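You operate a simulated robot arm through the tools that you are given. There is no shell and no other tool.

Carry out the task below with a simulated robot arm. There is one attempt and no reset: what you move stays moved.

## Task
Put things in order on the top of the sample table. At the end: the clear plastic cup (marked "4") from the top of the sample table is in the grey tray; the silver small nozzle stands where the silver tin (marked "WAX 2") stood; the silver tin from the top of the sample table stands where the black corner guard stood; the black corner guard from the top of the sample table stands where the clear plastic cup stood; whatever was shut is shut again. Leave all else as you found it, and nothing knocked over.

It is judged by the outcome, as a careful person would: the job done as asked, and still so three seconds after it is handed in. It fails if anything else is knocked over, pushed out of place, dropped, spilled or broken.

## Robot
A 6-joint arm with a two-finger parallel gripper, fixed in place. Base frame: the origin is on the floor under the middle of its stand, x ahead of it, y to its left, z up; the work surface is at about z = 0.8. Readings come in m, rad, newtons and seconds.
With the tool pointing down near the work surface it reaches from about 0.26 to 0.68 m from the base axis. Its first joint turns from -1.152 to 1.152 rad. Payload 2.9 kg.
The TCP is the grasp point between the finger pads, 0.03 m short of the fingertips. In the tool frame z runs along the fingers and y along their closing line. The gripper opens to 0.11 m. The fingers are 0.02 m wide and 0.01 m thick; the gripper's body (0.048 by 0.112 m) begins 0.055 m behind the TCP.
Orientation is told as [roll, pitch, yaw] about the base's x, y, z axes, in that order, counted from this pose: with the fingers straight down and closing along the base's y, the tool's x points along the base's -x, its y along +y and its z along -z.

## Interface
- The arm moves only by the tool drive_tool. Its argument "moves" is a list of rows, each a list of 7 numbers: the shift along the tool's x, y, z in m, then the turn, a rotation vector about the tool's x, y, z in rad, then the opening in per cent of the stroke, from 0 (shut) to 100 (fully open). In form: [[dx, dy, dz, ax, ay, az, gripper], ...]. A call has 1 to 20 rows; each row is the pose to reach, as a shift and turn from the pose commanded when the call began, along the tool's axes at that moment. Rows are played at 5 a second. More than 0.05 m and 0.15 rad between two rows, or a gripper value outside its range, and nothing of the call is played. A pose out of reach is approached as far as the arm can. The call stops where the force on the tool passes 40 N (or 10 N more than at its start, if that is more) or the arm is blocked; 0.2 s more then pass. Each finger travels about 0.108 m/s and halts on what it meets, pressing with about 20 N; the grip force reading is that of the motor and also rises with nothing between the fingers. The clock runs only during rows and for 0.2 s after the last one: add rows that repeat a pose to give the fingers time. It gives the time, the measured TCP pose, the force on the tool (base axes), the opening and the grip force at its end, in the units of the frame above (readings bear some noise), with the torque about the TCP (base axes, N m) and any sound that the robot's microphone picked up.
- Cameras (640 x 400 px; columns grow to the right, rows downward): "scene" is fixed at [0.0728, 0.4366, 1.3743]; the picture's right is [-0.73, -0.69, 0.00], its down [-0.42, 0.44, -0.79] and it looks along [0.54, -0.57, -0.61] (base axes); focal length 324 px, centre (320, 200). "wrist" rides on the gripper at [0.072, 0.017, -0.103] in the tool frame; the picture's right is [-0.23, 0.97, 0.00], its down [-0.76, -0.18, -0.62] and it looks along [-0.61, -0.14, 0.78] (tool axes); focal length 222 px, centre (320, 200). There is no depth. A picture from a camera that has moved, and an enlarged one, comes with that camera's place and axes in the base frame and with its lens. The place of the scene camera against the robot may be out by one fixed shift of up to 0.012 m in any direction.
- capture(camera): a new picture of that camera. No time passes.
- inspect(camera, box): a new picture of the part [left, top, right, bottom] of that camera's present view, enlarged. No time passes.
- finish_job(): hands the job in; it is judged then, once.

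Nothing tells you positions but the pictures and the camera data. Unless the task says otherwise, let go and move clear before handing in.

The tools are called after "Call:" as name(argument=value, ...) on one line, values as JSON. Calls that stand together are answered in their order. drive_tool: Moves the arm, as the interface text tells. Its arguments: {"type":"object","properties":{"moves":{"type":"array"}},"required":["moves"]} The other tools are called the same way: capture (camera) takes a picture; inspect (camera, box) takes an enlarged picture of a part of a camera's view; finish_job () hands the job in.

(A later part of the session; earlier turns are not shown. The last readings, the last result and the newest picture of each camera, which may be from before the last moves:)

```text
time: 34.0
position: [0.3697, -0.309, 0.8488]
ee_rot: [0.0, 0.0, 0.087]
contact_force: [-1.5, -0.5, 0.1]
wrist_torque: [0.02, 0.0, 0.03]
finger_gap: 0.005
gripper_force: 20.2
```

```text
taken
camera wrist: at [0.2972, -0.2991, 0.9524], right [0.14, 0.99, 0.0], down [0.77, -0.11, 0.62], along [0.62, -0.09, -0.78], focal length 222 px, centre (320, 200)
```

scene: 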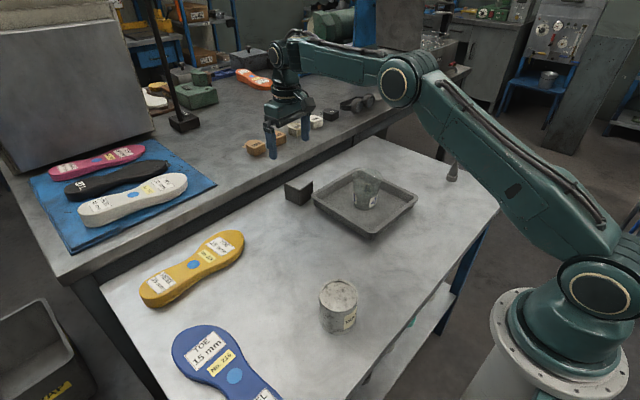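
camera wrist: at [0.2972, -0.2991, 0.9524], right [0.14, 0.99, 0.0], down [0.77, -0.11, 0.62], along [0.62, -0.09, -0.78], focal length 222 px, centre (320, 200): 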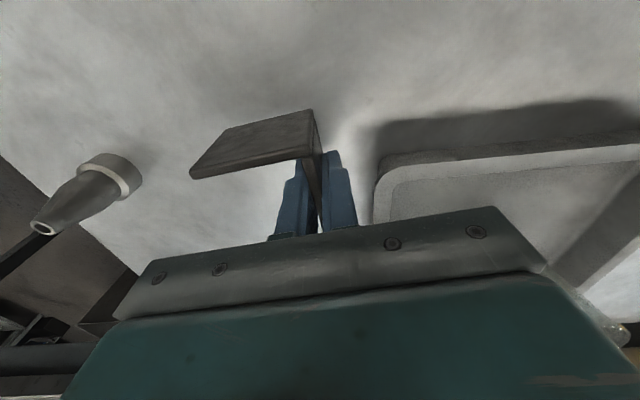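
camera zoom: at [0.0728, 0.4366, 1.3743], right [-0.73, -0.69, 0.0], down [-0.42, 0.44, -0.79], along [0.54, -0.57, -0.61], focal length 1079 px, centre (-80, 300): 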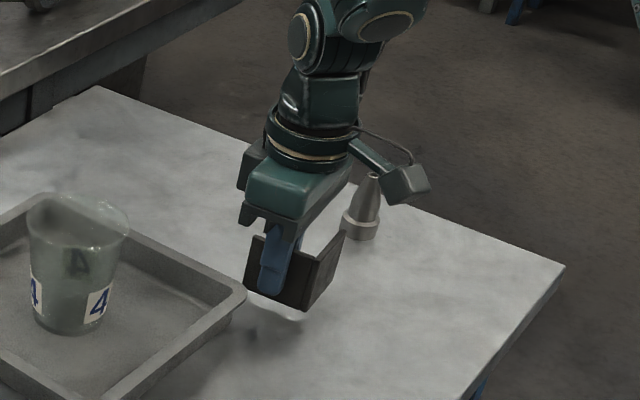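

Call:
drive_tool(moves=[[0, 0, 0.003, 0, 0, 0, 0], [0, 0, 0.006, 0, 0, 0, 0], [0, 0, 0.007, 0, 0, 0, 0], [0, 0, 0.007, 0, 0, 0, 0]])

Call:
drive_tool(moves=[[0, 0, 0.0007, 0, 0, 0, 0], [0, 0, 0.001, 0, 0, 0, 0], [0, 0, 0.001, 0, 0, 0, 0]])

```text
time: 35.0
position: [0.3703, -0.3089, 0.8418]
ee_rot: [0.0, 0.002, 0.088]
contact_force: [0.1, 0.2, -0.4]
wrist_torque: [-0.01, 0.0, -0.02]
finger_gap: 0.0051
gripper_force: 20.0
```

```text
time: 35.8
position: [0.3699, -0.3071, 0.8411]
ee_rot: [0.001, -0.001, 0.087]
contact_force: [-0.4, 0.5, 4.8]
wrist_torque: [0.0, 0.09, -0.04]
finger_gap: 0.0054
gripper_force: 20.0
```

Light contact (about 5 N) at the same height it was picked from, so the guard is on the table. I'll open a little, enough to release but not reach the tray, and check.

Call:
drive_tool(moves=[[0, 0, 0, 0, 0, 0, 6], [0, 0, 0, 0, 0, 0, 10], [0, 0, 0, 0, 0, 0, 15], [0, 0, 0, 0, 0, 0, 18], [0, 0, 0, 0, 0, 0, 18]])

Call:
capture(camera="wrist")

Call:
inspect(camera="scene", box=[380, 110, 500, 230])

```text
time: 37.0
position: [0.3706, -0.3081, 0.8407]
ee_rot: [0.001, 0.001, 0.088]
contact_force: [0.5, -0.2, -0.2]
wrist_torque: [-0.02, -0.02, -0.03]
finger_gap: 0.0198
gripper_force: 0.1
```

```text
taken
camera wrist: at [0.2979, -0.2985, 0.9446], right [0.14, 0.99, 0.0], down [0.77, -0.11, 0.62], along [0.62, -0.09, -0.78], focal length 222 px, centre (320, 200)
```

wrist: 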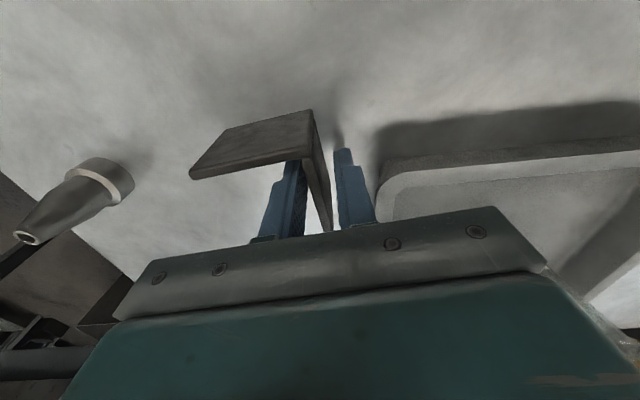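

```text
3.33 times, centred on (440, 170) of scene
camera zoom: at [0.0728, 0.4366, 1.3743], right [-0.73, -0.69, 0.0], down [-0.42, 0.44, -0.79], along [0.54, -0.57, -0.61], focal length 1079 px, centre (-80, 300)
```

zoom: 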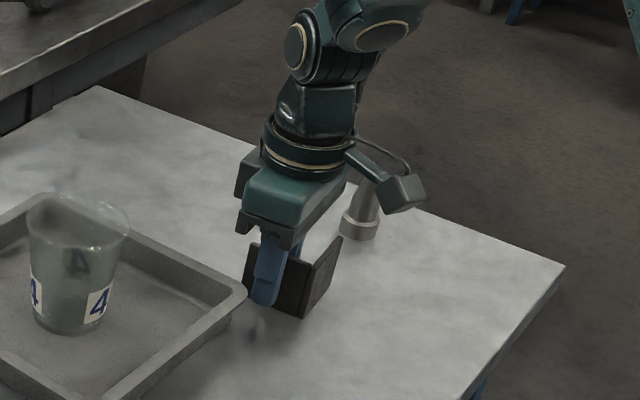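

Released with both fingers clear of the plate. I'll rise straight up and check the guard from above.

Call:
drive_tool(moves=[[0, 0, -0.015, 0, 0, 0, 18], [0, 0, -0.035, 0, 0, 0, 18], [0, 0, -0.07, 0, 0, 0, 18], [0, 0, -0.11, 0, 0, 0, 30], [0, 0, -0.15, 0, 0, 0, 60], [0, 0, -0.19, 0, 0, 0, 100], [0, 0, -0.2, 0, 0, 0, 100]])

Call:
capture(camera="wrist")

Call:
inspect(camera="wrist", box=[220, 40, 420, 165])

Call:
capture(camera="scene")

```text
time: 38.6
position: [0.3707, -0.3068, 1.0403]
ee_rot: [0.0, 0.001, 0.086]
contact_force: [-0.6, -1.2, 0.1]
wrist_torque: [0.0, -0.03, 0.0]
finger_gap: 0.1103
gripper_force: 0.1
```

```text
taken
camera wrist: at [0.2988, -0.2974, 1.1455], right [0.14, 0.99, 0.0], down [0.77, -0.11, 0.62], along [0.62, -0.09, -0.78], focal length 222 px, centre (320, 200)
```

wrist: 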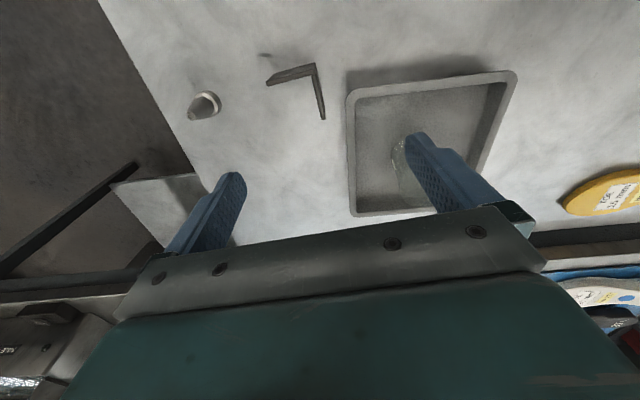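

```text
3.20 times, centred on (320, 102) of wrist
camera zoom: at [0.2988, -0.2974, 1.1455], right [0.14, 0.99, 0.0], down [0.77, -0.11, 0.62], along [0.62, -0.09, -0.78], focal length 711 px, centre (320, 512)
```

zoom: 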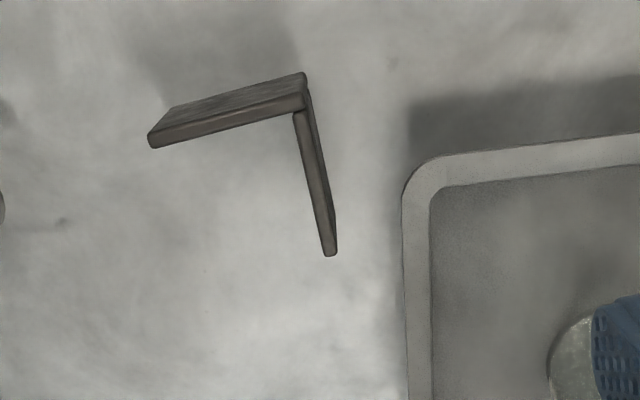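

```text
taken
```

scene: 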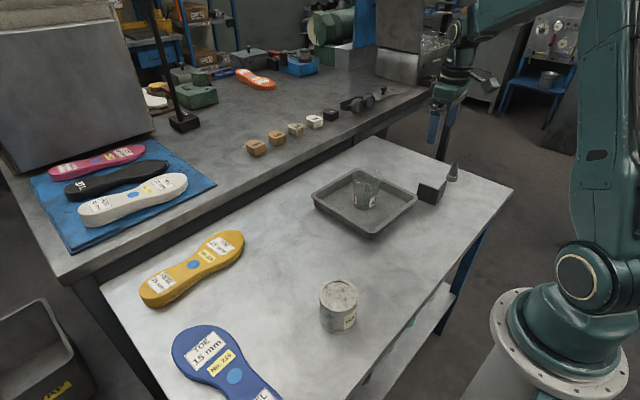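

The guard stands on the cup's old place, and the cup and nozzle are undisturbed. Next I'll go over the tin at about (0.30, 0.155) for a close look.

Call:
drive_tool(moves=[[0.001, 0.02, 0, 0, 0, 0.0, 100], [0.003, 0.06, 0, 0, 0, 0.01, 100], [0.006, 0.1, 0, 0, 0, 0.02, 100], [0.008, 0.14, 0, 0, 0, 0.03, 100], [0.01, 0.18, 0, 0, 0, 0.04, 100], [0.012, 0.22, 0, 0, 0, 0.05, 100], [0.014, 0.26, 0, 0, 0, 0.06, 100], [0.016, 0.3, 0, 0, 0, 0.07, 100], [0.018, 0.34, 0, 0, 0, 0.08, 100], [0.021, 0.38, 0, 0, 0, 0.087, 100], [0.023, 0.42, 0, 0, 0, 0.087, 100], [0.025, 0.45, 0, 0, 0, 0.087, 100], [0.0263, 0.466, 0, 0, 0, 0.087, 100], [0.0263, 0.466, 0, 0, 0, 0.087, 100]])

Call:
capture(camera="wrist")

Call:
inspect(camera="wrist", box=[240, 50, 400, 150])

Call:
capture(camera="scene")

```text
time: 41.6
position: [0.3019, 0.154, 1.0416]
ee_rot: [0.0, -0.001, 0.0]
contact_force: [0.7, 0.1, 0.3]
wrist_torque: [0.0, 0.01, -0.01]
finger_gap: 0.11
gripper_force: 0.1
```

```text
taken
camera wrist: at [0.2311, 0.1702, 1.1457], right [0.23, 0.97, 0.0], down [0.76, -0.18, 0.62], along [0.61, -0.14, -0.78], focal length 222 px, centre (320, 200)
```

wrist: 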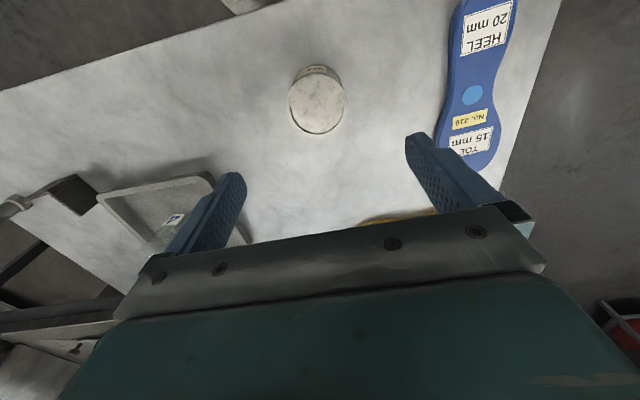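

```text
4.00 times, centred on (320, 100) of wrist
camera zoom: at [0.2311, 0.1702, 1.1457], right [0.23, 0.97, 0.0], down [0.76, -0.18, 0.62], along [0.61, -0.14, -0.78], focal length 888 px, centre (320, 600)
```

zoom: 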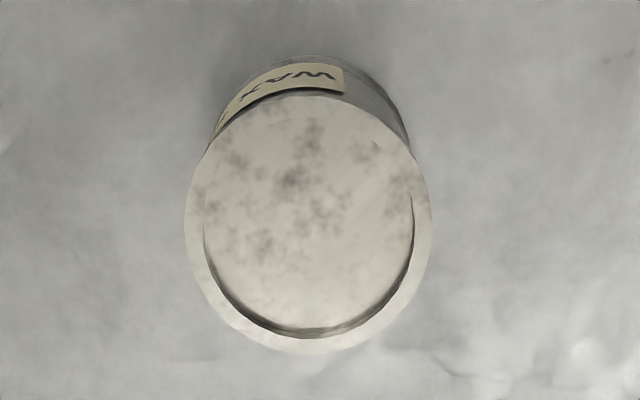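

```text
taken
```

scene: 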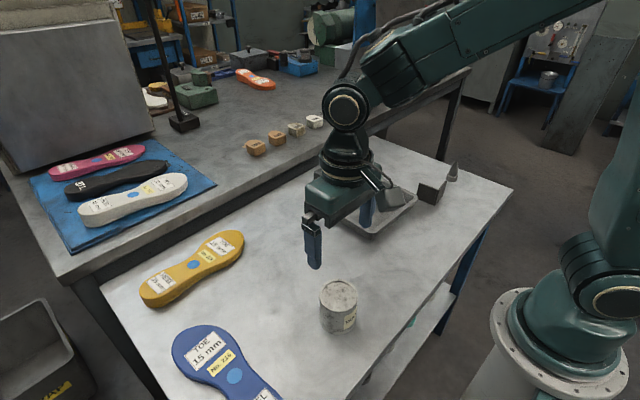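

The tin's centre is at about (0.304, 0.150), 72 mm across and about 78 mm tall, with nothing close around it. I'll descend around it.

Call:
drive_tool(moves=[[-0.002, -0.004, 0.035, 0, 0, 0, 100], [-0.002, -0.004, 0.075, 0, 0, 0, 100], [-0.002, -0.004, 0.11, 0, 0, 0, 100], [-0.002, -0.004, 0.14, 0, 0, 0, 100], [-0.002, -0.004, 0.165, 0, 0, 0, 100], [-0.002, -0.004, 0.185, 0, 0, 0, 100], [-0.002, -0.004, 0.196, 0, 0, 0, 100], [-0.002, -0.004, 0.196, 0, 0, 0, 100]])

Call:
capture(camera="wrist")

Call:
inspect(camera="scene", box=[280, 200, 420, 340])

```text
time: 43.4
position: [0.3052, 0.1485, 0.8453]
ee_rot: [0.001, 0.001, 0.001]
contact_force: [-0.4, -0.5, -0.1]
wrist_torque: [0.03, -0.01, -0.01]
finger_gap: 0.1101
gripper_force: 0.0
```

```text
taken
camera wrist: at [0.2337, 0.1649, 0.9481], right [0.23, 0.97, 0.0], down [0.76, -0.18, 0.62], along [0.61, -0.14, -0.78], focal length 222 px, centre (320, 200)
```

wrist: 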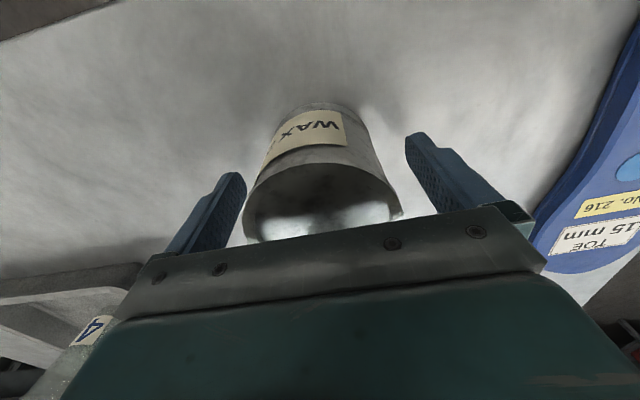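

```text
2.86 times, centred on (350, 270) of scene
camera zoom: at [0.0728, 0.4366, 1.3743], right [-0.73, -0.69, 0.0], down [-0.42, 0.44, -0.79], along [0.54, -0.57, -0.61], focal length 925 px, centre (234, 0)
```

zoom: 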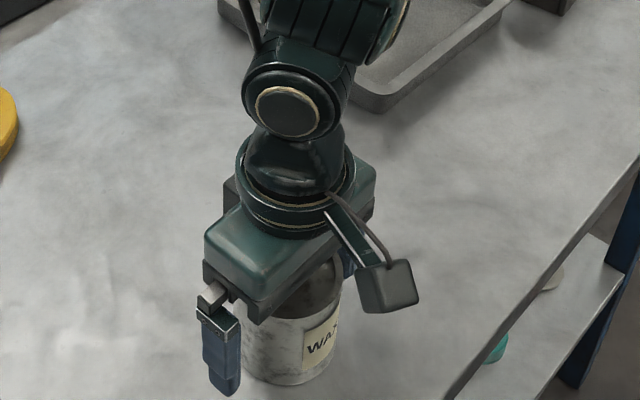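

Call:
drive_tool(moves=[[0, 0, 0, 0, 0, 0, 85], [0, 0, 0, 0, 0, 0, 75], [0, 0, 0, 0, 0, 0, 68], [0, 0, 0, 0, 0, 0, 60], [0, 0, 0, 0, 0, 0, 45], [0, 0, 0, 0, 0, 0, 30], [0, 0, 0, 0, 0, 0, 30]])

Call:
drive_tool(moves=[[0, 0, -0.004, 0, 0, 0, 25], [0, 0, -0.012, 0, 0, 0, 25], [0, 0, -0.02, 0, 0, 0, 25], [0, 0, -0.02, 0, 0, 0, 25]])

Call:
capture(camera="wrist")

Call:
inspect(camera="scene", box=[280, 200, 420, 340])

```text
time: 45.0
position: [0.3049, 0.1496, 0.8437]
ee_rot: [0.0, -0.001, 0.0]
contact_force: [1.1, 0.4, 1.5]
wrist_torque: [-0.05, 0.02, 0.03]
finger_gap: 0.0713
gripper_force: 20.0
```

```text
time: 46.0
position: [0.3045, 0.1497, 0.8635]
ee_rot: [0.0, 0.0, 0.001]
contact_force: [-0.7, -0.6, -2.1]
wrist_torque: [-0.01, 0.02, -0.01]
finger_gap: 0.0713
gripper_force: 20.3
```

```text
taken
camera wrist: at [0.2331, 0.1655, 0.9681], right [0.23, 0.97, 0.0], down [0.76, -0.18, 0.62], along [0.61, -0.14, -0.78], focal length 222 px, centre (320, 200)
```

wrist: 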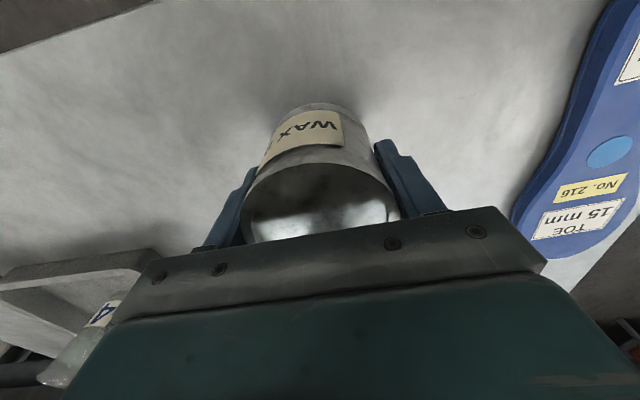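

```text
2.86 times, centred on (350, 270) of scene
camera zoom: at [0.0728, 0.4366, 1.3743], right [-0.73, -0.69, 0.0], down [-0.42, 0.44, -0.79], along [0.54, -0.57, -0.61], focal length 925 px, centre (234, 0)
```

zoom: 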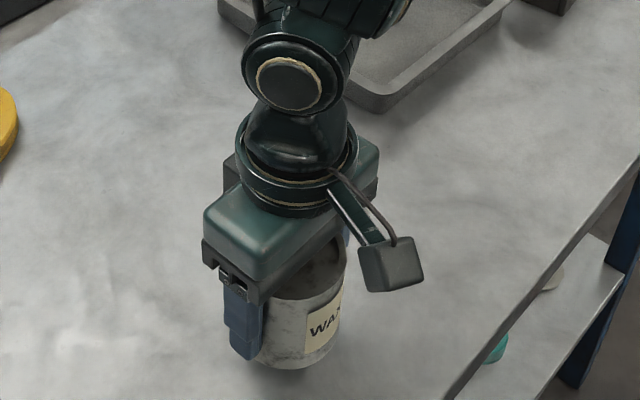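

The tin is held firmly and level. I'll lift it and carry it to the guard's old place, target about (0.643, -0.064).

Call:
drive_tool(moves=[[0, 0, -0.03, 0, 0, 0, 25], [0, 0, -0.065, 0, 0, 0, 25], [0, 0, -0.1, 0, 0, 0, 25], [-0.012, -0.008, -0.12, 0, 0, 0, 25], [-0.04, -0.025, -0.12, 0, 0, 0, 25], [-0.073, -0.046, -0.12, 0, 0, 0, 25], [-0.106, -0.067, -0.12, 0, 0, 0, 25], [-0.139, -0.088, -0.12, 0, 0, 0, 25], [-0.172, -0.109, -0.12, 0, 0, 0, 25], [-0.205, -0.13, -0.12, 0, 0, 0, 25], [-0.238, -0.15, -0.12, 0, 0, 0, 25], [-0.271, -0.171, -0.12, 0, 0, 0, 25], [-0.3, -0.19, -0.12, 0, 0, 0, 25], [-0.325, -0.205, -0.12, 0, 0, 0, 25], [-0.3385, -0.2137, -0.12, 0, 0, 0, 25], [-0.3385, -0.2137, -0.12, 0, 0, 0, 25]])

Call:
capture(camera="wrist")

Call:
inspect(camera="scene", box=[230, 60, 390, 220])

```text
time: 49.4
position: [0.644, -0.0641, 0.9833]
ee_rot: [0.001, 0.0, 0.001]
contact_force: [0.2, 0.2, -3.6]
wrist_torque: [0.0, 0.01, -0.02]
finger_gap: 0.071
gripper_force: 20.2
```

```text
taken
camera wrist: at [0.573, -0.0484, 1.0874], right [0.23, 0.97, 0.0], down [0.76, -0.18, 0.62], along [0.61, -0.14, -0.78], focal length 222 px, centre (320, 200)
```

wrist: 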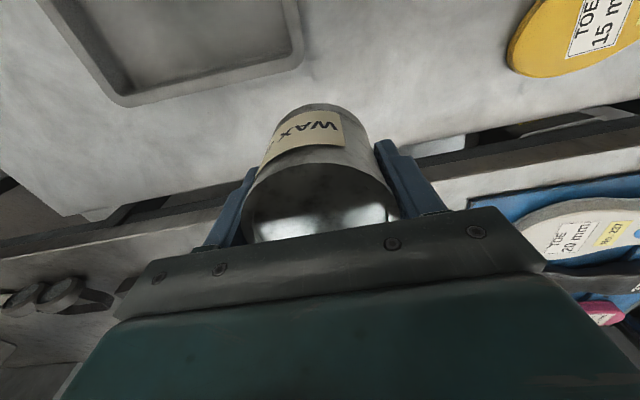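

```text
2.50 times, centred on (310, 140) of scene
camera zoom: at [0.0729, 0.4366, 1.3743], right [-0.73, -0.69, 0.0], down [-0.42, 0.44, -0.79], along [0.54, -0.57, -0.61], focal length 810 px, centre (345, 350)
```

zoom: 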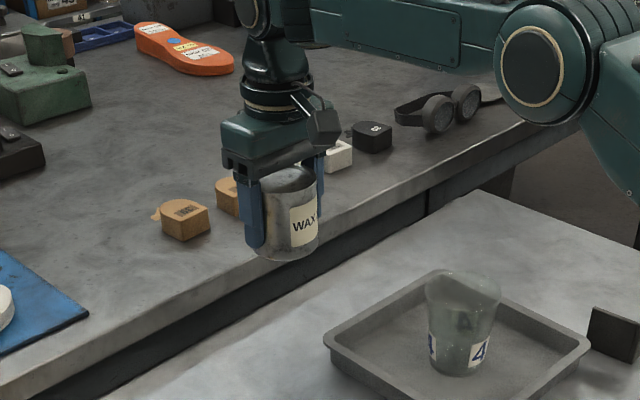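

The tin is over the guard's old spot, clear of tray and bench. I'll lower it to just above the table, then feel for contact.

Call:
drive_tool(moves=[[0, 0, 0.03, 0, 0, 0, 25], [0, 0, 0.06, 0, 0, 0, 25], [0, 0, 0.09, 0, 0, 0, 25], [0, 0, 0.11, 0, 0, 0, 25], [0, 0, 0.125, 0, 0, 0, 25], [0, 0, 0.134, 0, 0, 0, 25], [0, 0, 0.134, 0, 0, 0, 25]])

Call:
inspect(camera="scene", box=[240, 110, 360, 230])

Call:
drive_tool(moves=[[0, 0, 0.002, 0, 0, 0, 25], [0, 0, 0.004, 0, 0, 0, 25], [0, 0, 0.005, 0, 0, 0, 25], [0, 0, 0.005, 0, 0, 0, 25]])

```text
time: 51.0
position: [0.6444, -0.0637, 0.8503]
ee_rot: [0.0, 0.001, 0.0]
contact_force: [-0.1, 0.2, -3.4]
wrist_torque: [0.01, 0.04, -0.01]
finger_gap: 0.0712
gripper_force: 19.8
```

```text
3.33 times, centred on (300, 170) of scene
camera zoom: at [0.0729, 0.4366, 1.3743], right [-0.73, -0.69, 0.0], down [-0.42, 0.44, -0.79], along [0.54, -0.57, -0.61], focal length 1079 px, centre (387, 300)
```

zoom: 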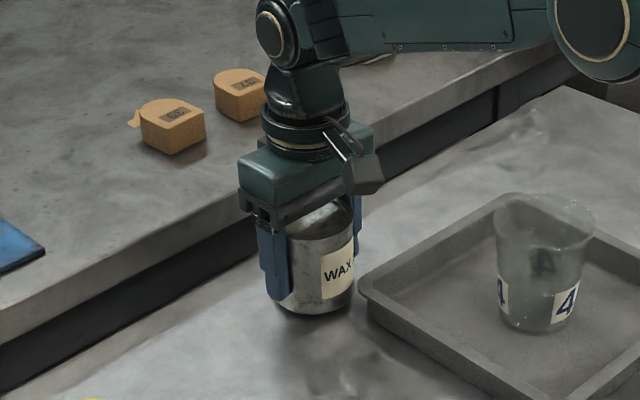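

```text
time: 52.0
position: [0.6436, -0.0637, 0.8456]
ee_rot: [0.0, 0.001, -0.002]
contact_force: [0.6, 0.2, -2.7]
wrist_torque: [0.0, -0.03, 0.02]
finger_gap: 0.0709
gripper_force: 19.7
```

Call:
drive_tool(moves=[[0, 0, 0.0006, 0, 0, 0, 25], [0, 0, 0.001, 0, 0, 0, 25], [0, 0, 0.001, 0, 0, 0, 25]])

```text
time: 52.8
position: [0.6442, -0.0632, 0.8471]
ee_rot: [0.001, -0.002, 0.001]
contact_force: [-1.6, 1.0, 4.2]
wrist_torque: [-0.01, 0.22, 0.01]
finger_gap: 0.0713
gripper_force: 20.0
```

Call:
inspect(camera="scene", box=[260, 150, 340, 220])

Call:
capture(camera="wrist")

```text
5.71 times, centred on (300, 185) of scene
camera zoom: at [0.0727, 0.4367, 1.3743], right [-0.73, -0.69, 0.0], down [-0.42, 0.44, -0.79], along [0.54, -0.57, -0.61], focal length 1850 px, centre (434, 286)
```

zoom: 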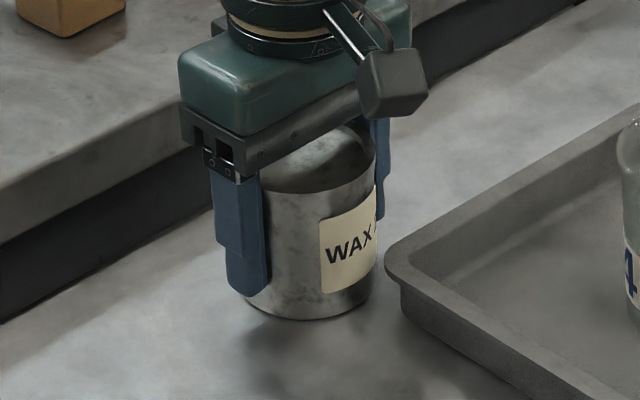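

```text
taken
camera wrist: at [0.573, -0.0484, 0.9496], right [0.23, 0.97, 0.0], down [0.76, -0.18, 0.62], along [0.61, -0.14, -0.78], focal length 222 px, centre (320, 200)
```

wrist: 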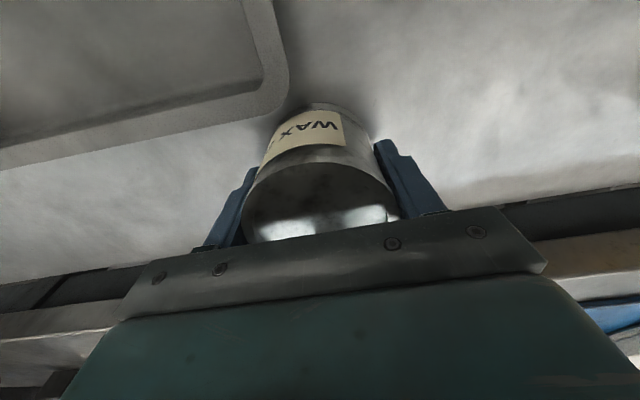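

The tin is touching the table, just clear of the tray. I'll lower a hair more so it sits flat, then release slowly.

Call:
drive_tool(moves=[[0, 0, 0.0006, 0, 0, 0, 25], [0, 0, 0.0006, 0, 0, 0, 25]])

Call:
drive_tool(moves=[[0, 0, 0, 0, 0, 0, 60], [0, 0, 0, 0, 0, 0, 66], [0, 0, 0, 0, 0, 0, 72], [0, 0, 0, 0, 0, 0, 80], [0, 0, 0, 0, 0, 0, 90], [0, 0, 0, 0, 0, 0, 100], [0, 0, 0, 0, 0, 0, 100]])

Call:
inspect(camera="scene", box=[260, 150, 340, 220])

Call:
capture(camera="wrist")

```text
time: 53.4
position: [0.6435, -0.0652, 0.8465]
ee_rot: [0.001, -0.001, 0.001]
contact_force: [-3.1, 2.1, 9.3]
wrist_torque: [-0.04, 0.26, 0.05]
finger_gap: 0.0712
gripper_force: 19.9
```

```text
time: 55.0
position: [0.6448, -0.0658, 0.8449]
ee_rot: [0.001, -0.001, 0.001]
contact_force: [0.0, 0.0, 0.5]
wrist_torque: [-0.01, 0.02, 0.02]
finger_gap: 0.1102
gripper_force: 0.0
```

```text
5.71 times, centred on (300, 185) of scene
camera zoom: at [0.0728, 0.4366, 1.3743], right [-0.73, -0.69, 0.0], down [-0.42, 0.44, -0.79], along [0.54, -0.57, -0.61], focal length 1850 px, centre (434, 286)
```

zoom: 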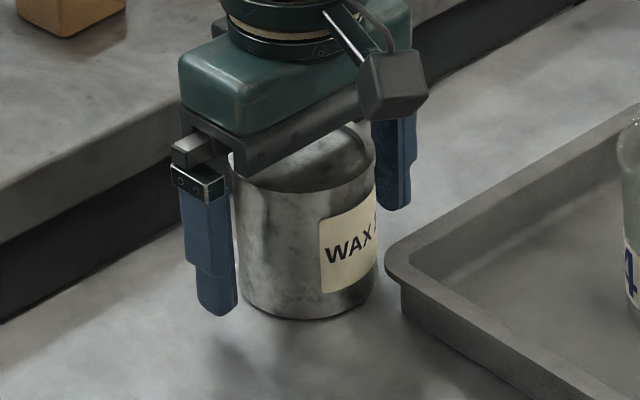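

```text
taken
camera wrist: at [0.5733, -0.0486, 0.9485], right [0.23, 0.97, 0.0], down [0.76, -0.18, 0.62], along [0.61, -0.14, -0.78], focal length 222 px, centre (320, 200)
```

wrist: 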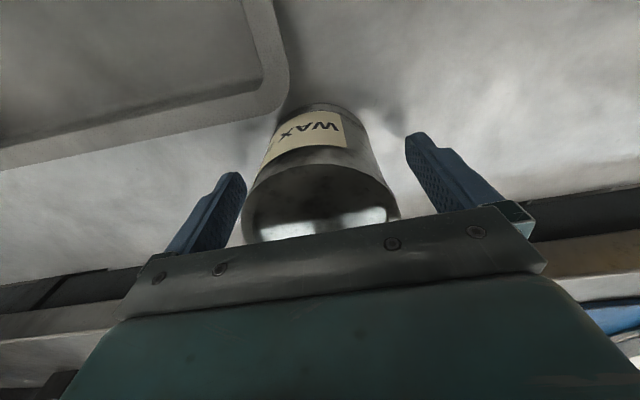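

The tin stands free. I'll rise straight up and check it from above.

Call:
drive_tool(moves=[[0, 0, -0.02, 0, 0, 0, 100], [0, 0, -0.05, 0, 0, 0, 100], [0, 0, -0.09, 0, 0, 0, 100], [0, 0, -0.13, 0, 0, 0, 100], [0, 0, -0.17, 0, 0, 0, 100], [0, 0, -0.19, 0, 0, 0, 100], [0, 0, -0.19, 0, 0, 0, 100]])

Call:
capture(camera="wrist")

Call:
inspect(camera="wrist", box=[240, 50, 400, 150])

```text
time: 56.6
position: [0.6448, -0.0655, 1.032]
ee_rot: [0.0, 0.0, -0.001]
contact_force: [-0.5, 0.3, 0.3]
wrist_torque: [-0.04, -0.01, -0.01]
finger_gap: 0.1101
gripper_force: 0.1
```

```text
taken
camera wrist: at [0.5742, -0.0491, 1.1362], right [0.23, 0.97, 0.0], down [0.76, -0.18, 0.62], along [0.61, -0.14, -0.78], focal length 222 px, centre (320, 200)
```

wrist: 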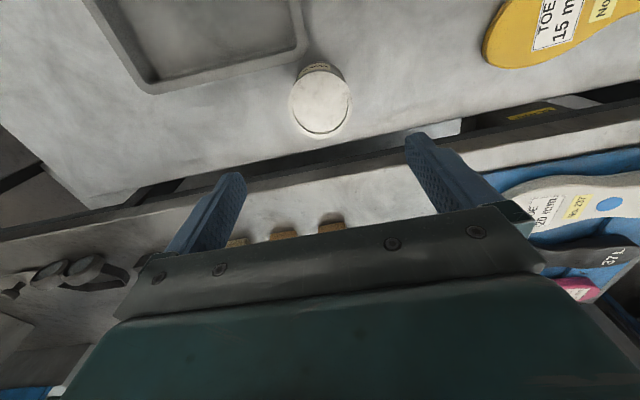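

```text
4.00 times, centred on (320, 100) of wrist
camera zoom: at [0.5742, -0.0491, 1.1362], right [0.23, 0.97, 0.0], down [0.76, -0.18, 0.62], along [0.61, -0.14, -0.78], focal length 888 px, centre (320, 600)
```

zoom: 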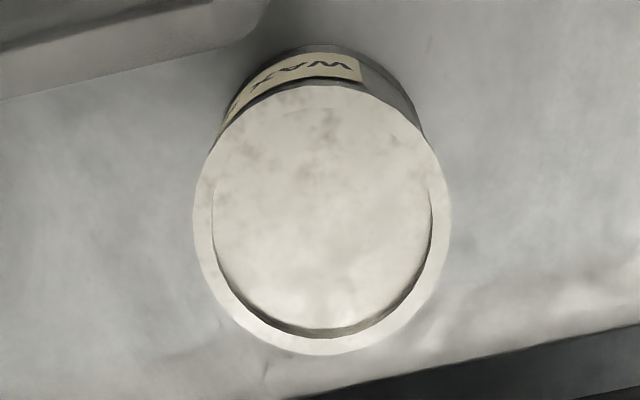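

The tin stands at (0.644, -0.065) as intended. Now I'll go over the nozzle at about (0.365, -0.470).

Call:
drive_tool(moves=[[0.012, -0.017, 0, 0, 0, 0, 100], [0.035, -0.05, 0, 0, 0, 0, 100], [0.06, -0.086, 0, 0, 0, 0, 100], [0.085, -0.122, 0, 0, 0, 0, 100], [0.11, -0.158, 0, 0, 0, 0, 100], [0.135, -0.194, 0, 0, 0, 0, 100], [0.16, -0.23, 0, 0, 0, 0, 100], [0.185, -0.266, 0, 0, 0, 0, 100], [0.21, -0.302, 0, 0, 0, 0, 100], [0.235, -0.338, 0, 0, 0, 0, 100], [0.26, -0.374, 0, 0, 0, 0, 90], [0.275, -0.397, 0, 0, 0, 0, 75], [0.28, -0.4045, 0, 0, 0, 0, 60], [0.28, -0.4045, 0, 0, 0, 0, 60]])

Call:
capture(camera="wrist")

Call:
inspect(camera="wrist", box=[240, 50, 400, 150])

Call:
capture(camera="scene")

```text
time: 59.6
position: [0.3652, -0.4692, 1.036]
ee_rot: [0.001, -0.001, -0.001]
contact_force: [-0.3, 0.0, 0.2]
wrist_torque: [0.02, 0.0, 0.0]
finger_gap: 0.0661
gripper_force: 0.1
```

```text
taken
camera wrist: at [0.2935, -0.4537, 1.1399], right [0.23, 0.97, 0.0], down [0.76, -0.18, 0.62], along [0.61, -0.14, -0.78], focal length 222 px, centre (320, 200)
```

wrist: 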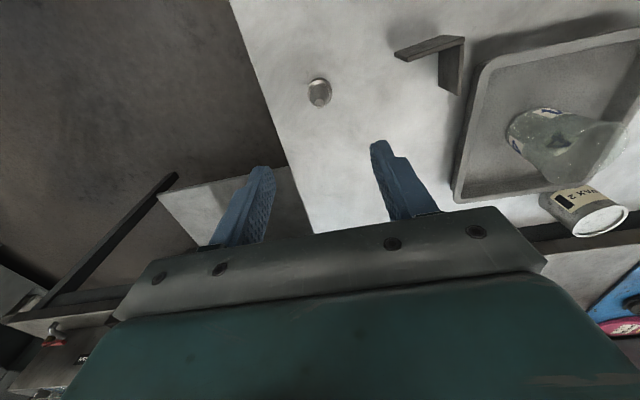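

```text
4.00 times, centred on (320, 100) of wrist
camera zoom: at [0.2935, -0.4537, 1.1399], right [0.23, 0.97, 0.0], down [0.76, -0.18, 0.62], along [0.61, -0.14, -0.78], focal length 888 px, centre (320, 600)
```

zoom: 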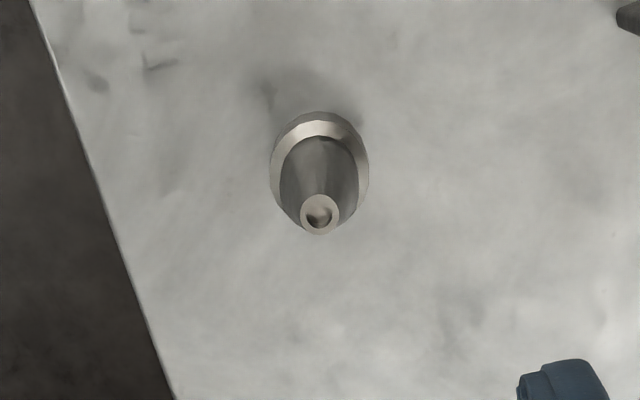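

```text
taken
```

scene: 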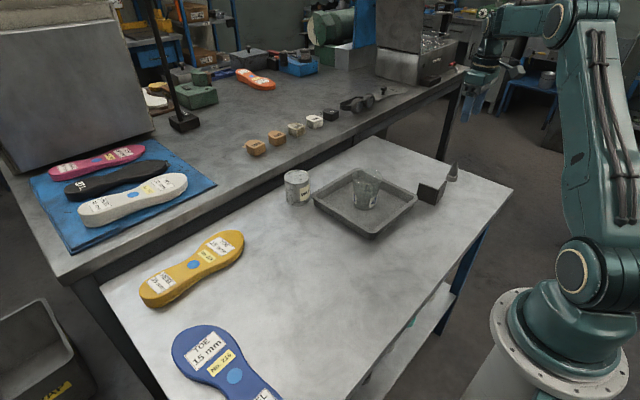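

The nozzle's centre is at (0.366, -0.471), tip at z≈0.866, collar about 34 mm across. I'll descend around it.

Call:
drive_tool(moves=[[0, -0.002, 0.04, 0, 0, 0, 60], [0, -0.002, 0.08, 0, 0, 0, 60], [0, -0.002, 0.12, 0, 0, 0, 60], [0, -0.002, 0.15, 0, 0, 0, 60], [0, -0.002, 0.17, 0, 0, 0, 60], [0, -0.002, 0.18, 0, 0, 0, 60], [0, -0.002, 0.18, 0, 0, 0, 60]])

Call:
capture(camera="wrist")

Call:
inspect(camera="scene", box=[400, 90, 500, 210])

```text
time: 61.2
position: [0.3644, -0.4711, 0.8549]
ee_rot: [0.001, 0.0, 0.001]
contact_force: [0.8, -0.5, 0.0]
wrist_torque: [0.01, -0.01, 0.0]
finger_gap: 0.066
gripper_force: 0.2
```

```text
taken
camera wrist: at [0.2933, -0.4544, 0.9574], right [0.23, 0.97, 0.0], down [0.76, -0.18, 0.62], along [0.61, -0.14, -0.78], focal length 222 px, centre (320, 200)
```

wrist: 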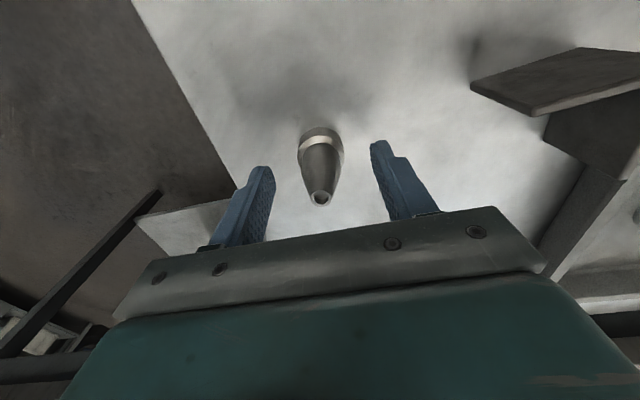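

```text
3.33 times, centred on (450, 150) of scene
camera zoom: at [0.0728, 0.4366, 1.3743], right [-0.73, -0.69, 0.0], down [-0.42, 0.44, -0.79], along [0.54, -0.57, -0.61], focal length 1079 px, centre (-113, 367)
```

zoom: 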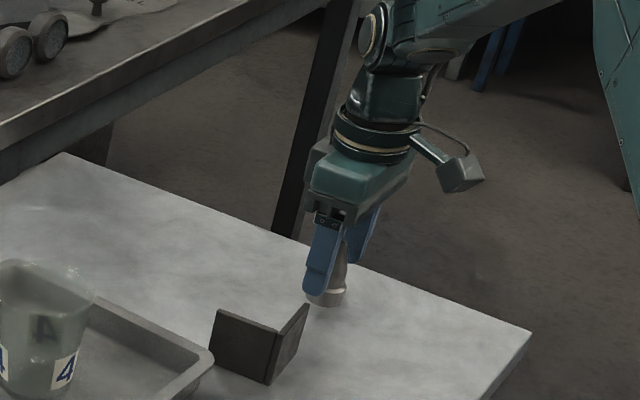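

The nozzle is centred between the fingers with good clearance to the guard. I'll go down a further 18 mm and then close.

Call:
drive_tool(moves=[[0, 0, 0.008, 0, 0, 0, 60], [0, 0, 0.014, 0, 0, 0, 60], [0, 0, 0.0175, 0, 0, 0, 60], [0, 0, 0.0175, 0, 0, 0, 60]])

Call:
drive_tool(moves=[[0, 0, 0, 0, 0, 0, 50], [0, 0, 0, 0, 0, 0, 40], [0, 0, 0, 0, 0, 0, 33], [0, 0, 0, 0, 0, 0, 26], [0, 0, 0, 0, 0, 0, 15], [0, 0, 0, 0, 0, 0, 0], [0, 0, 0, 0, 0, 0, 0]])

Call:
capture(camera="wrist")

Call:
inspect(camera="scene", box=[420, 110, 490, 200])

```text
time: 62.2
position: [0.3646, -0.4703, 0.8362]
ee_rot: [0.001, 0.001, -0.001]
contact_force: [0.3, -0.1, 0.7]
wrist_torque: [0.0, -0.01, -0.05]
finger_gap: 0.066
gripper_force: 0.1
```

```text
time: 63.8
position: [0.364, -0.4717, 0.8361]
ee_rot: [0.0, -0.001, 0.0]
contact_force: [0.7, -0.8, -0.1]
wrist_torque: [-0.04, 0.02, 0.01]
finger_gap: 0.0329
gripper_force: 19.6
```

```text
taken
camera wrist: at [0.2932, -0.4551, 0.9403], right [0.23, 0.97, 0.0], down [0.76, -0.18, 0.62], along [0.61, -0.14, -0.78], focal length 222 px, centre (320, 200)
```

wrist: 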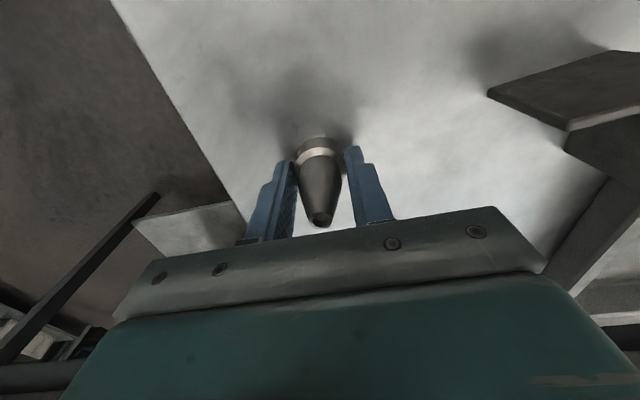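

```text
4.44 times, centred on (455, 155) of scene
camera zoom: at [0.0728, 0.4366, 1.3743], right [-0.73, -0.69, 0.0], down [-0.42, 0.44, -0.79], along [0.54, -0.57, -0.61], focal length 1439 px, centre (-280, 400)
```

zoom: 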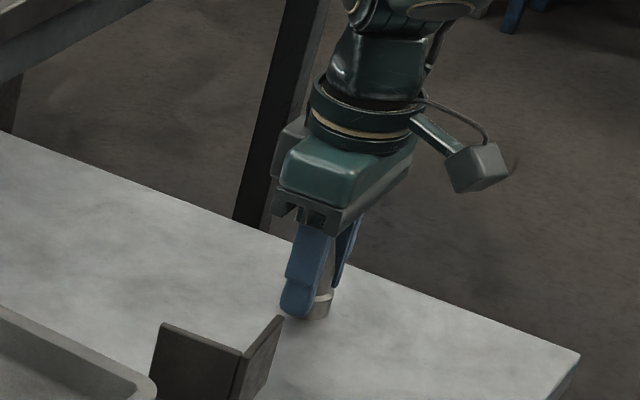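

The collar is gripped at 33 mm. I'll lift and check that it hangs upright.

Call:
drive_tool(moves=[[0, 0, -0.005, 0, 0, 0, 0], [0, 0, -0.015, 0, 0, 0, 0], [0, 0, -0.03, 0, 0, 0, 0], [0, 0, -0.06, 0, 0, 0, 0], [0, 0, -0.1, 0, 0, 0, 0], [0, 0, -0.14, 0, 0, 0, 0], [0, 0, -0.17, 0, 0, 0, 0], [0, 0, -0.17, 0, 0, 0, 0]])

Call:
inspect(camera="wrist", box=[240, 100, 400, 250])

Call:
inspect(camera="scene", box=[420, 60, 520, 170])

```text
time: 65.6
position: [0.3646, -0.47, 1.0071]
ee_rot: [0.0, 0.0, -0.001]
contact_force: [-1.0, 0.3, -0.5]
wrist_torque: [0.01, -0.02, -0.03]
finger_gap: 0.0329
gripper_force: 20.3
```

```text
2.67 times, centred on (320, 175) of wrist
camera zoom: at [0.2926, -0.4534, 1.1118], right [0.23, 0.97, 0.0], down [0.76, -0.18, 0.62], along [0.61, -0.14, -0.78], focal length 592 px, centre (320, 267)
```

zoom: 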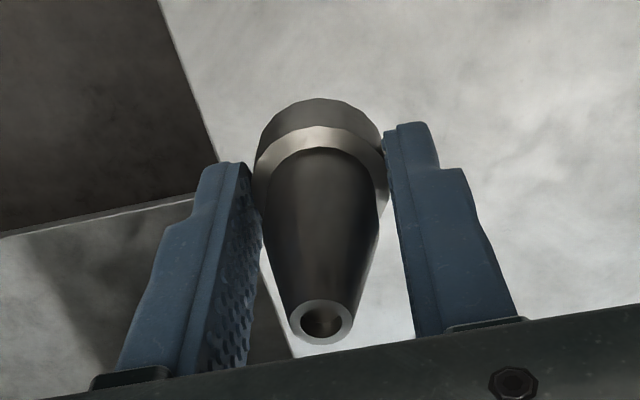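

```text
3.64 times, centred on (470, 115) of scene
camera zoom: at [0.0728, 0.4366, 1.3743], right [-0.73, -0.69, 0.0], down [-0.42, 0.44, -0.79], along [0.54, -0.57, -0.61], focal length 1177 px, centre (-226, 509)
```

zoom: 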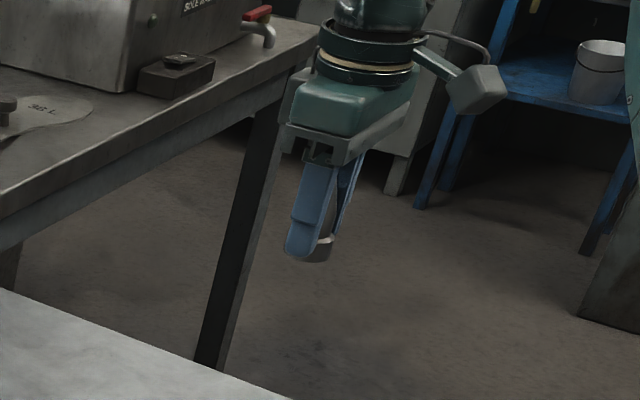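

The nozzle is held upright. I'll carry it over to the tin's old spot at about (0.304, 0.150).

Call:
drive_tool(moves=[[0.002, 0.015, 0, 0, 0, 0, 0], [0.005, 0.045, 0, 0, 0, 0, 0], [0.009, 0.087, 0, 0, 0, 0, 0], [0.013, 0.129, 0, 0, 0, 0, 0], [0.017, 0.171, 0, 0, 0, 0, 0], [0.021, 0.213, 0, 0, 0, 0, 0], [0.025, 0.255, 0, 0, 0, 0, 0], [0.029, 0.297, 0, 0, 0, 0, 0], [0.033, 0.339, 0, 0, 0, 0, 0], [0.037, 0.381, 0, 0, 0, 0, 0], [0.041, 0.423, 0, 0, 0, 0, 0], [0.045, 0.465, 0, 0, 0, 0, 0], [0.049, 0.507, 0, 0, 0, 0, 0], [0.053, 0.549, 0, 0, 0, 0, 0], [0.057, 0.585, 0, 0, 0, 0, 0], [0.06, 0.608, 0, 0, 0, 0, 0], [0.061, 0.6197, 0, 0, 0, 0, 0], [0.061, 0.6197, 0, 0, 0, 0, 0]])

Call:
inspect(camera="wrist", box=[240, 100, 400, 250])

Call:
inspect(camera="scene", box=[260, 160, 420, 340])

```text
time: 69.4
position: [0.302, 0.1477, 1.0069]
ee_rot: [0.0, -0.002, 0.002]
contact_force: [-0.3, -1.1, -0.6]
wrist_torque: [-0.02, 0.03, -0.01]
finger_gap: 0.0332
gripper_force: 19.4
```

```text
2.67 times, centred on (320, 175) of wrist
camera zoom: at [0.2314, 0.1645, 1.1109], right [0.23, 0.97, 0.0], down [0.76, -0.18, 0.62], along [0.61, -0.14, -0.78], focal length 592 px, centre (320, 267)
```

zoom: 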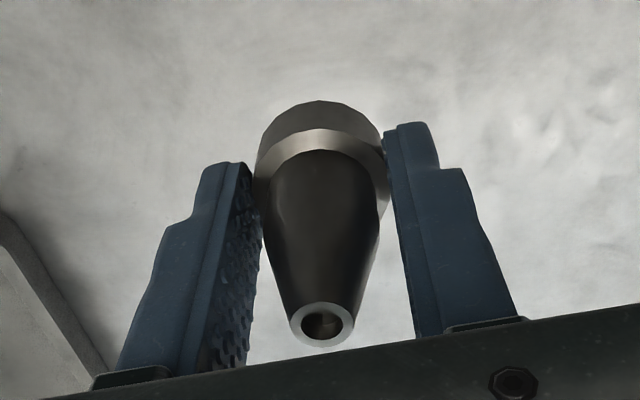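

```text
2.22 times, centred on (340, 250) of scene
camera zoom: at [0.0728, 0.4366, 1.3743], right [-0.73, -0.69, 0.0], down [-0.42, 0.44, -0.79], along [0.54, -0.57, -0.61], focal length 720 px, centre (276, 89)
```

zoom: 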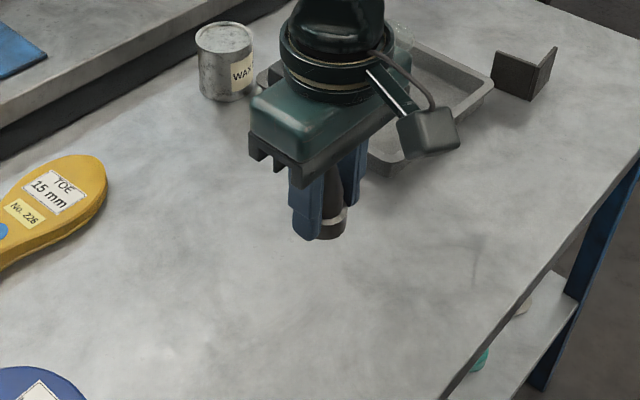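

The nozzle is over the tin's old spot and still upright. I'll lower it to just above the table, then feel for contact.

Call:
drive_tool(moves=[[-0.001, 0.001, 0.03, 0, 0, 0, 0], [-0.001, 0.001, 0.065, 0, 0, 0, 0], [-0.001, 0.001, 0.1, 0, 0, 0, 0], [-0.001, 0.001, 0.13, 0, 0, 0, 0], [-0.001, 0.001, 0.15, 0, 0, 0, 0], [-0.001, 0.001, 0.163, 0, 0, 0, 0], [-0.001, 0.001, 0.163, 0, 0, 0, 0]])

Call:
drive_tool(moves=[[0, 0, 0.002, 0, 0, 0, 0], [0, 0, 0.004, 0, 0, 0, 0], [0, 0, 0.0055, 0, 0, 0, 0], [0, 0, 0.0055, 0, 0, 0, 0]])

Call:
drive_tool(moves=[[0, 0, 0.0006, 0, 0, 0, 0], [0, 0, 0.001, 0, 0, 0, 0], [0, 0, 0.001, 0, 0, 0, 0]])

```text
time: 71.0
position: [0.3048, 0.1497, 0.843]
ee_rot: [0.0, 0.0, 0.001]
contact_force: [-0.5, -0.2, -1.0]
wrist_torque: [0.02, 0.02, 0.02]
finger_gap: 0.0331
gripper_force: 20.3
```

```text
time: 72.0
position: [0.3043, 0.1489, 0.8382]
ee_rot: [0.001, 0.002, -0.001]
contact_force: [0.1, 0.2, -0.6]
wrist_torque: [-0.02, -0.03, -0.02]
finger_gap: 0.0328
gripper_force: 19.9
```

```text
time: 72.8
position: [0.3049, 0.1488, 0.8372]
ee_rot: [0.001, -0.001, 0.002]
contact_force: [-0.2, -0.5, -0.7]
wrist_torque: [-0.03, -0.01, -0.01]
finger_gap: 0.0327
gripper_force: 20.5
```

Call:
drive_tool(moves=[[0, 0, 0.0005, 0, 0, 0, 0], [0, 0, 0.0008, 0, 0, 0, 0], [0, 0, 0.0008, 0, 0, 0, 0]])

Call:
inspect(camera="scene", box=[290, 240, 400, 340])

```text
time: 73.6
position: [0.3039, 0.1503, 0.8362]
ee_rot: [0.002, -0.002, 0.0]
contact_force: [-0.2, 1.7, 9.4]
wrist_torque: [0.03, 0.04, -0.03]
finger_gap: 0.0326
gripper_force: 20.4
```

```text
4.00 times, centred on (345, 290) of scene
camera zoom: at [0.0727, 0.4366, 1.3743], right [-0.73, -0.69, 0.0], down [-0.42, 0.44, -0.79], along [0.54, -0.57, -0.61], focal length 1295 px, centre (220, -160)
```

zoom: 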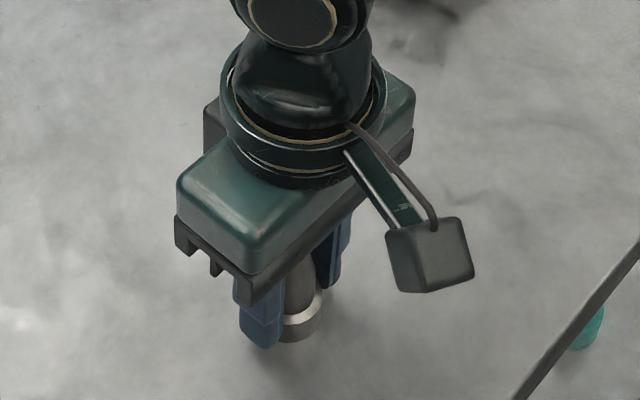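

Contact at 9 N at the pick height, so the nozzle is on the table. I'll open slowly and then rise.

Call:
drive_tool(moves=[[0, 0, -0.0003, 0, 0, 0, 26], [0, 0, -0.0003, 0, 0, 0, 31], [0, 0, -0.0003, 0, 0, 0, 38], [0, 0, -0.0003, 0, 0, 0, 50], [0, 0, -0.0003, 0, 0, 0, 62], [0, 0, -0.0003, 0, 0, 0, 70], [0, 0, -0.0003, 0, 0, 0, 70]])

Call:
capture(camera="wrist")

```text
time: 75.2
position: [0.3043, 0.1482, 0.8362]
ee_rot: [0.001, -0.002, 0.001]
contact_force: [-0.5, 0.0, 0.4]
wrist_torque: [0.04, 0.01, 0.0]
finger_gap: 0.0769
gripper_force: 0.1
```

```text
taken
camera wrist: at [0.2333, 0.1657, 0.9405], right [0.23, 0.97, 0.0], down [0.76, -0.18, 0.62], along [0.61, -0.14, -0.78], focal length 222 px, centre (320, 200)
```

wrist: 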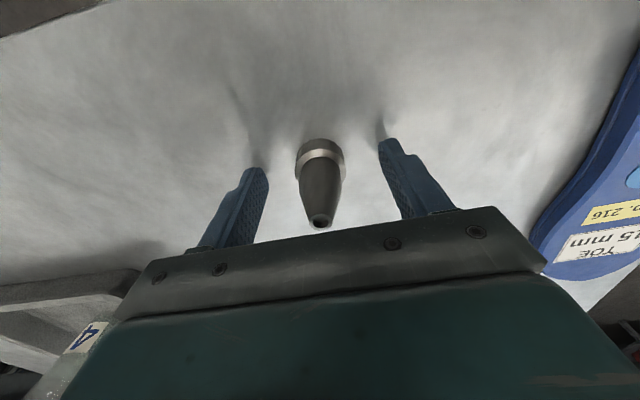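

The nozzle stands free between the open fingers. I'll rise straight up well clear and check everything.

Call:
drive_tool(moves=[[0, 0, -0.015, 0, 0, 0, 70], [0, 0, -0.04, 0, 0, 0, 70], [0, 0, -0.08, 0, 0, 0, 80], [0, 0, -0.12, 0, 0, 0, 90], [0, 0, -0.16, 0, 0, 0, 100], [0, 0, -0.2, 0, 0, 0, 100], [0, 0, -0.24, 0, 0, 0, 100], [0, 0, -0.28, 0, 0, 0, 100], [0, 0, -0.28, 0, 0, 0, 100]])

Call:
capture(camera="wrist")

Call:
capture(camera="scene")

Call:
inspect(camera="wrist", box=[240, 40, 400, 140])

```text
time: 77.2
position: [0.3043, 0.1491, 1.1176]
ee_rot: [0.001, 0.0, -0.001]
contact_force: [0.2, 0.3, 0.4]
wrist_torque: [-0.03, 0.0, 0.02]
finger_gap: 0.11
gripper_force: 0.1
```

```text
taken
camera wrist: at [0.2341, 0.1654, 1.2215], right [0.23, 0.97, 0.0], down [0.76, -0.18, 0.62], along [0.61, -0.14, -0.78], focal length 222 px, centre (320, 200)
```

wrist: 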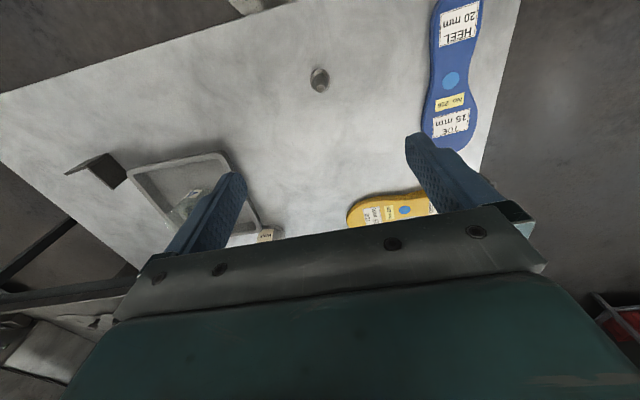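

```text
taken
```

scene: 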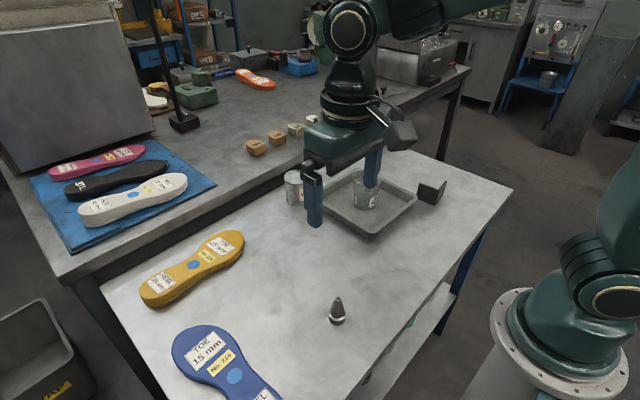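

```text
4.00 times, centred on (320, 90) of wrist
camera zoom: at [0.2341, 0.1654, 1.2215], right [0.23, 0.97, 0.0], down [0.76, -0.18, 0.62], along [0.61, -0.14, -0.78], focal length 888 px, centre (320, 640)
```

zoom: 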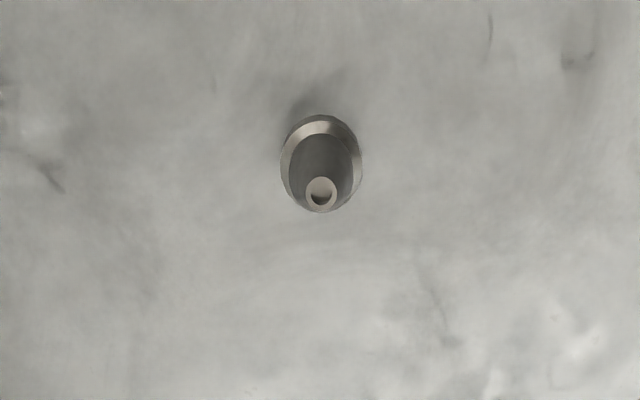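

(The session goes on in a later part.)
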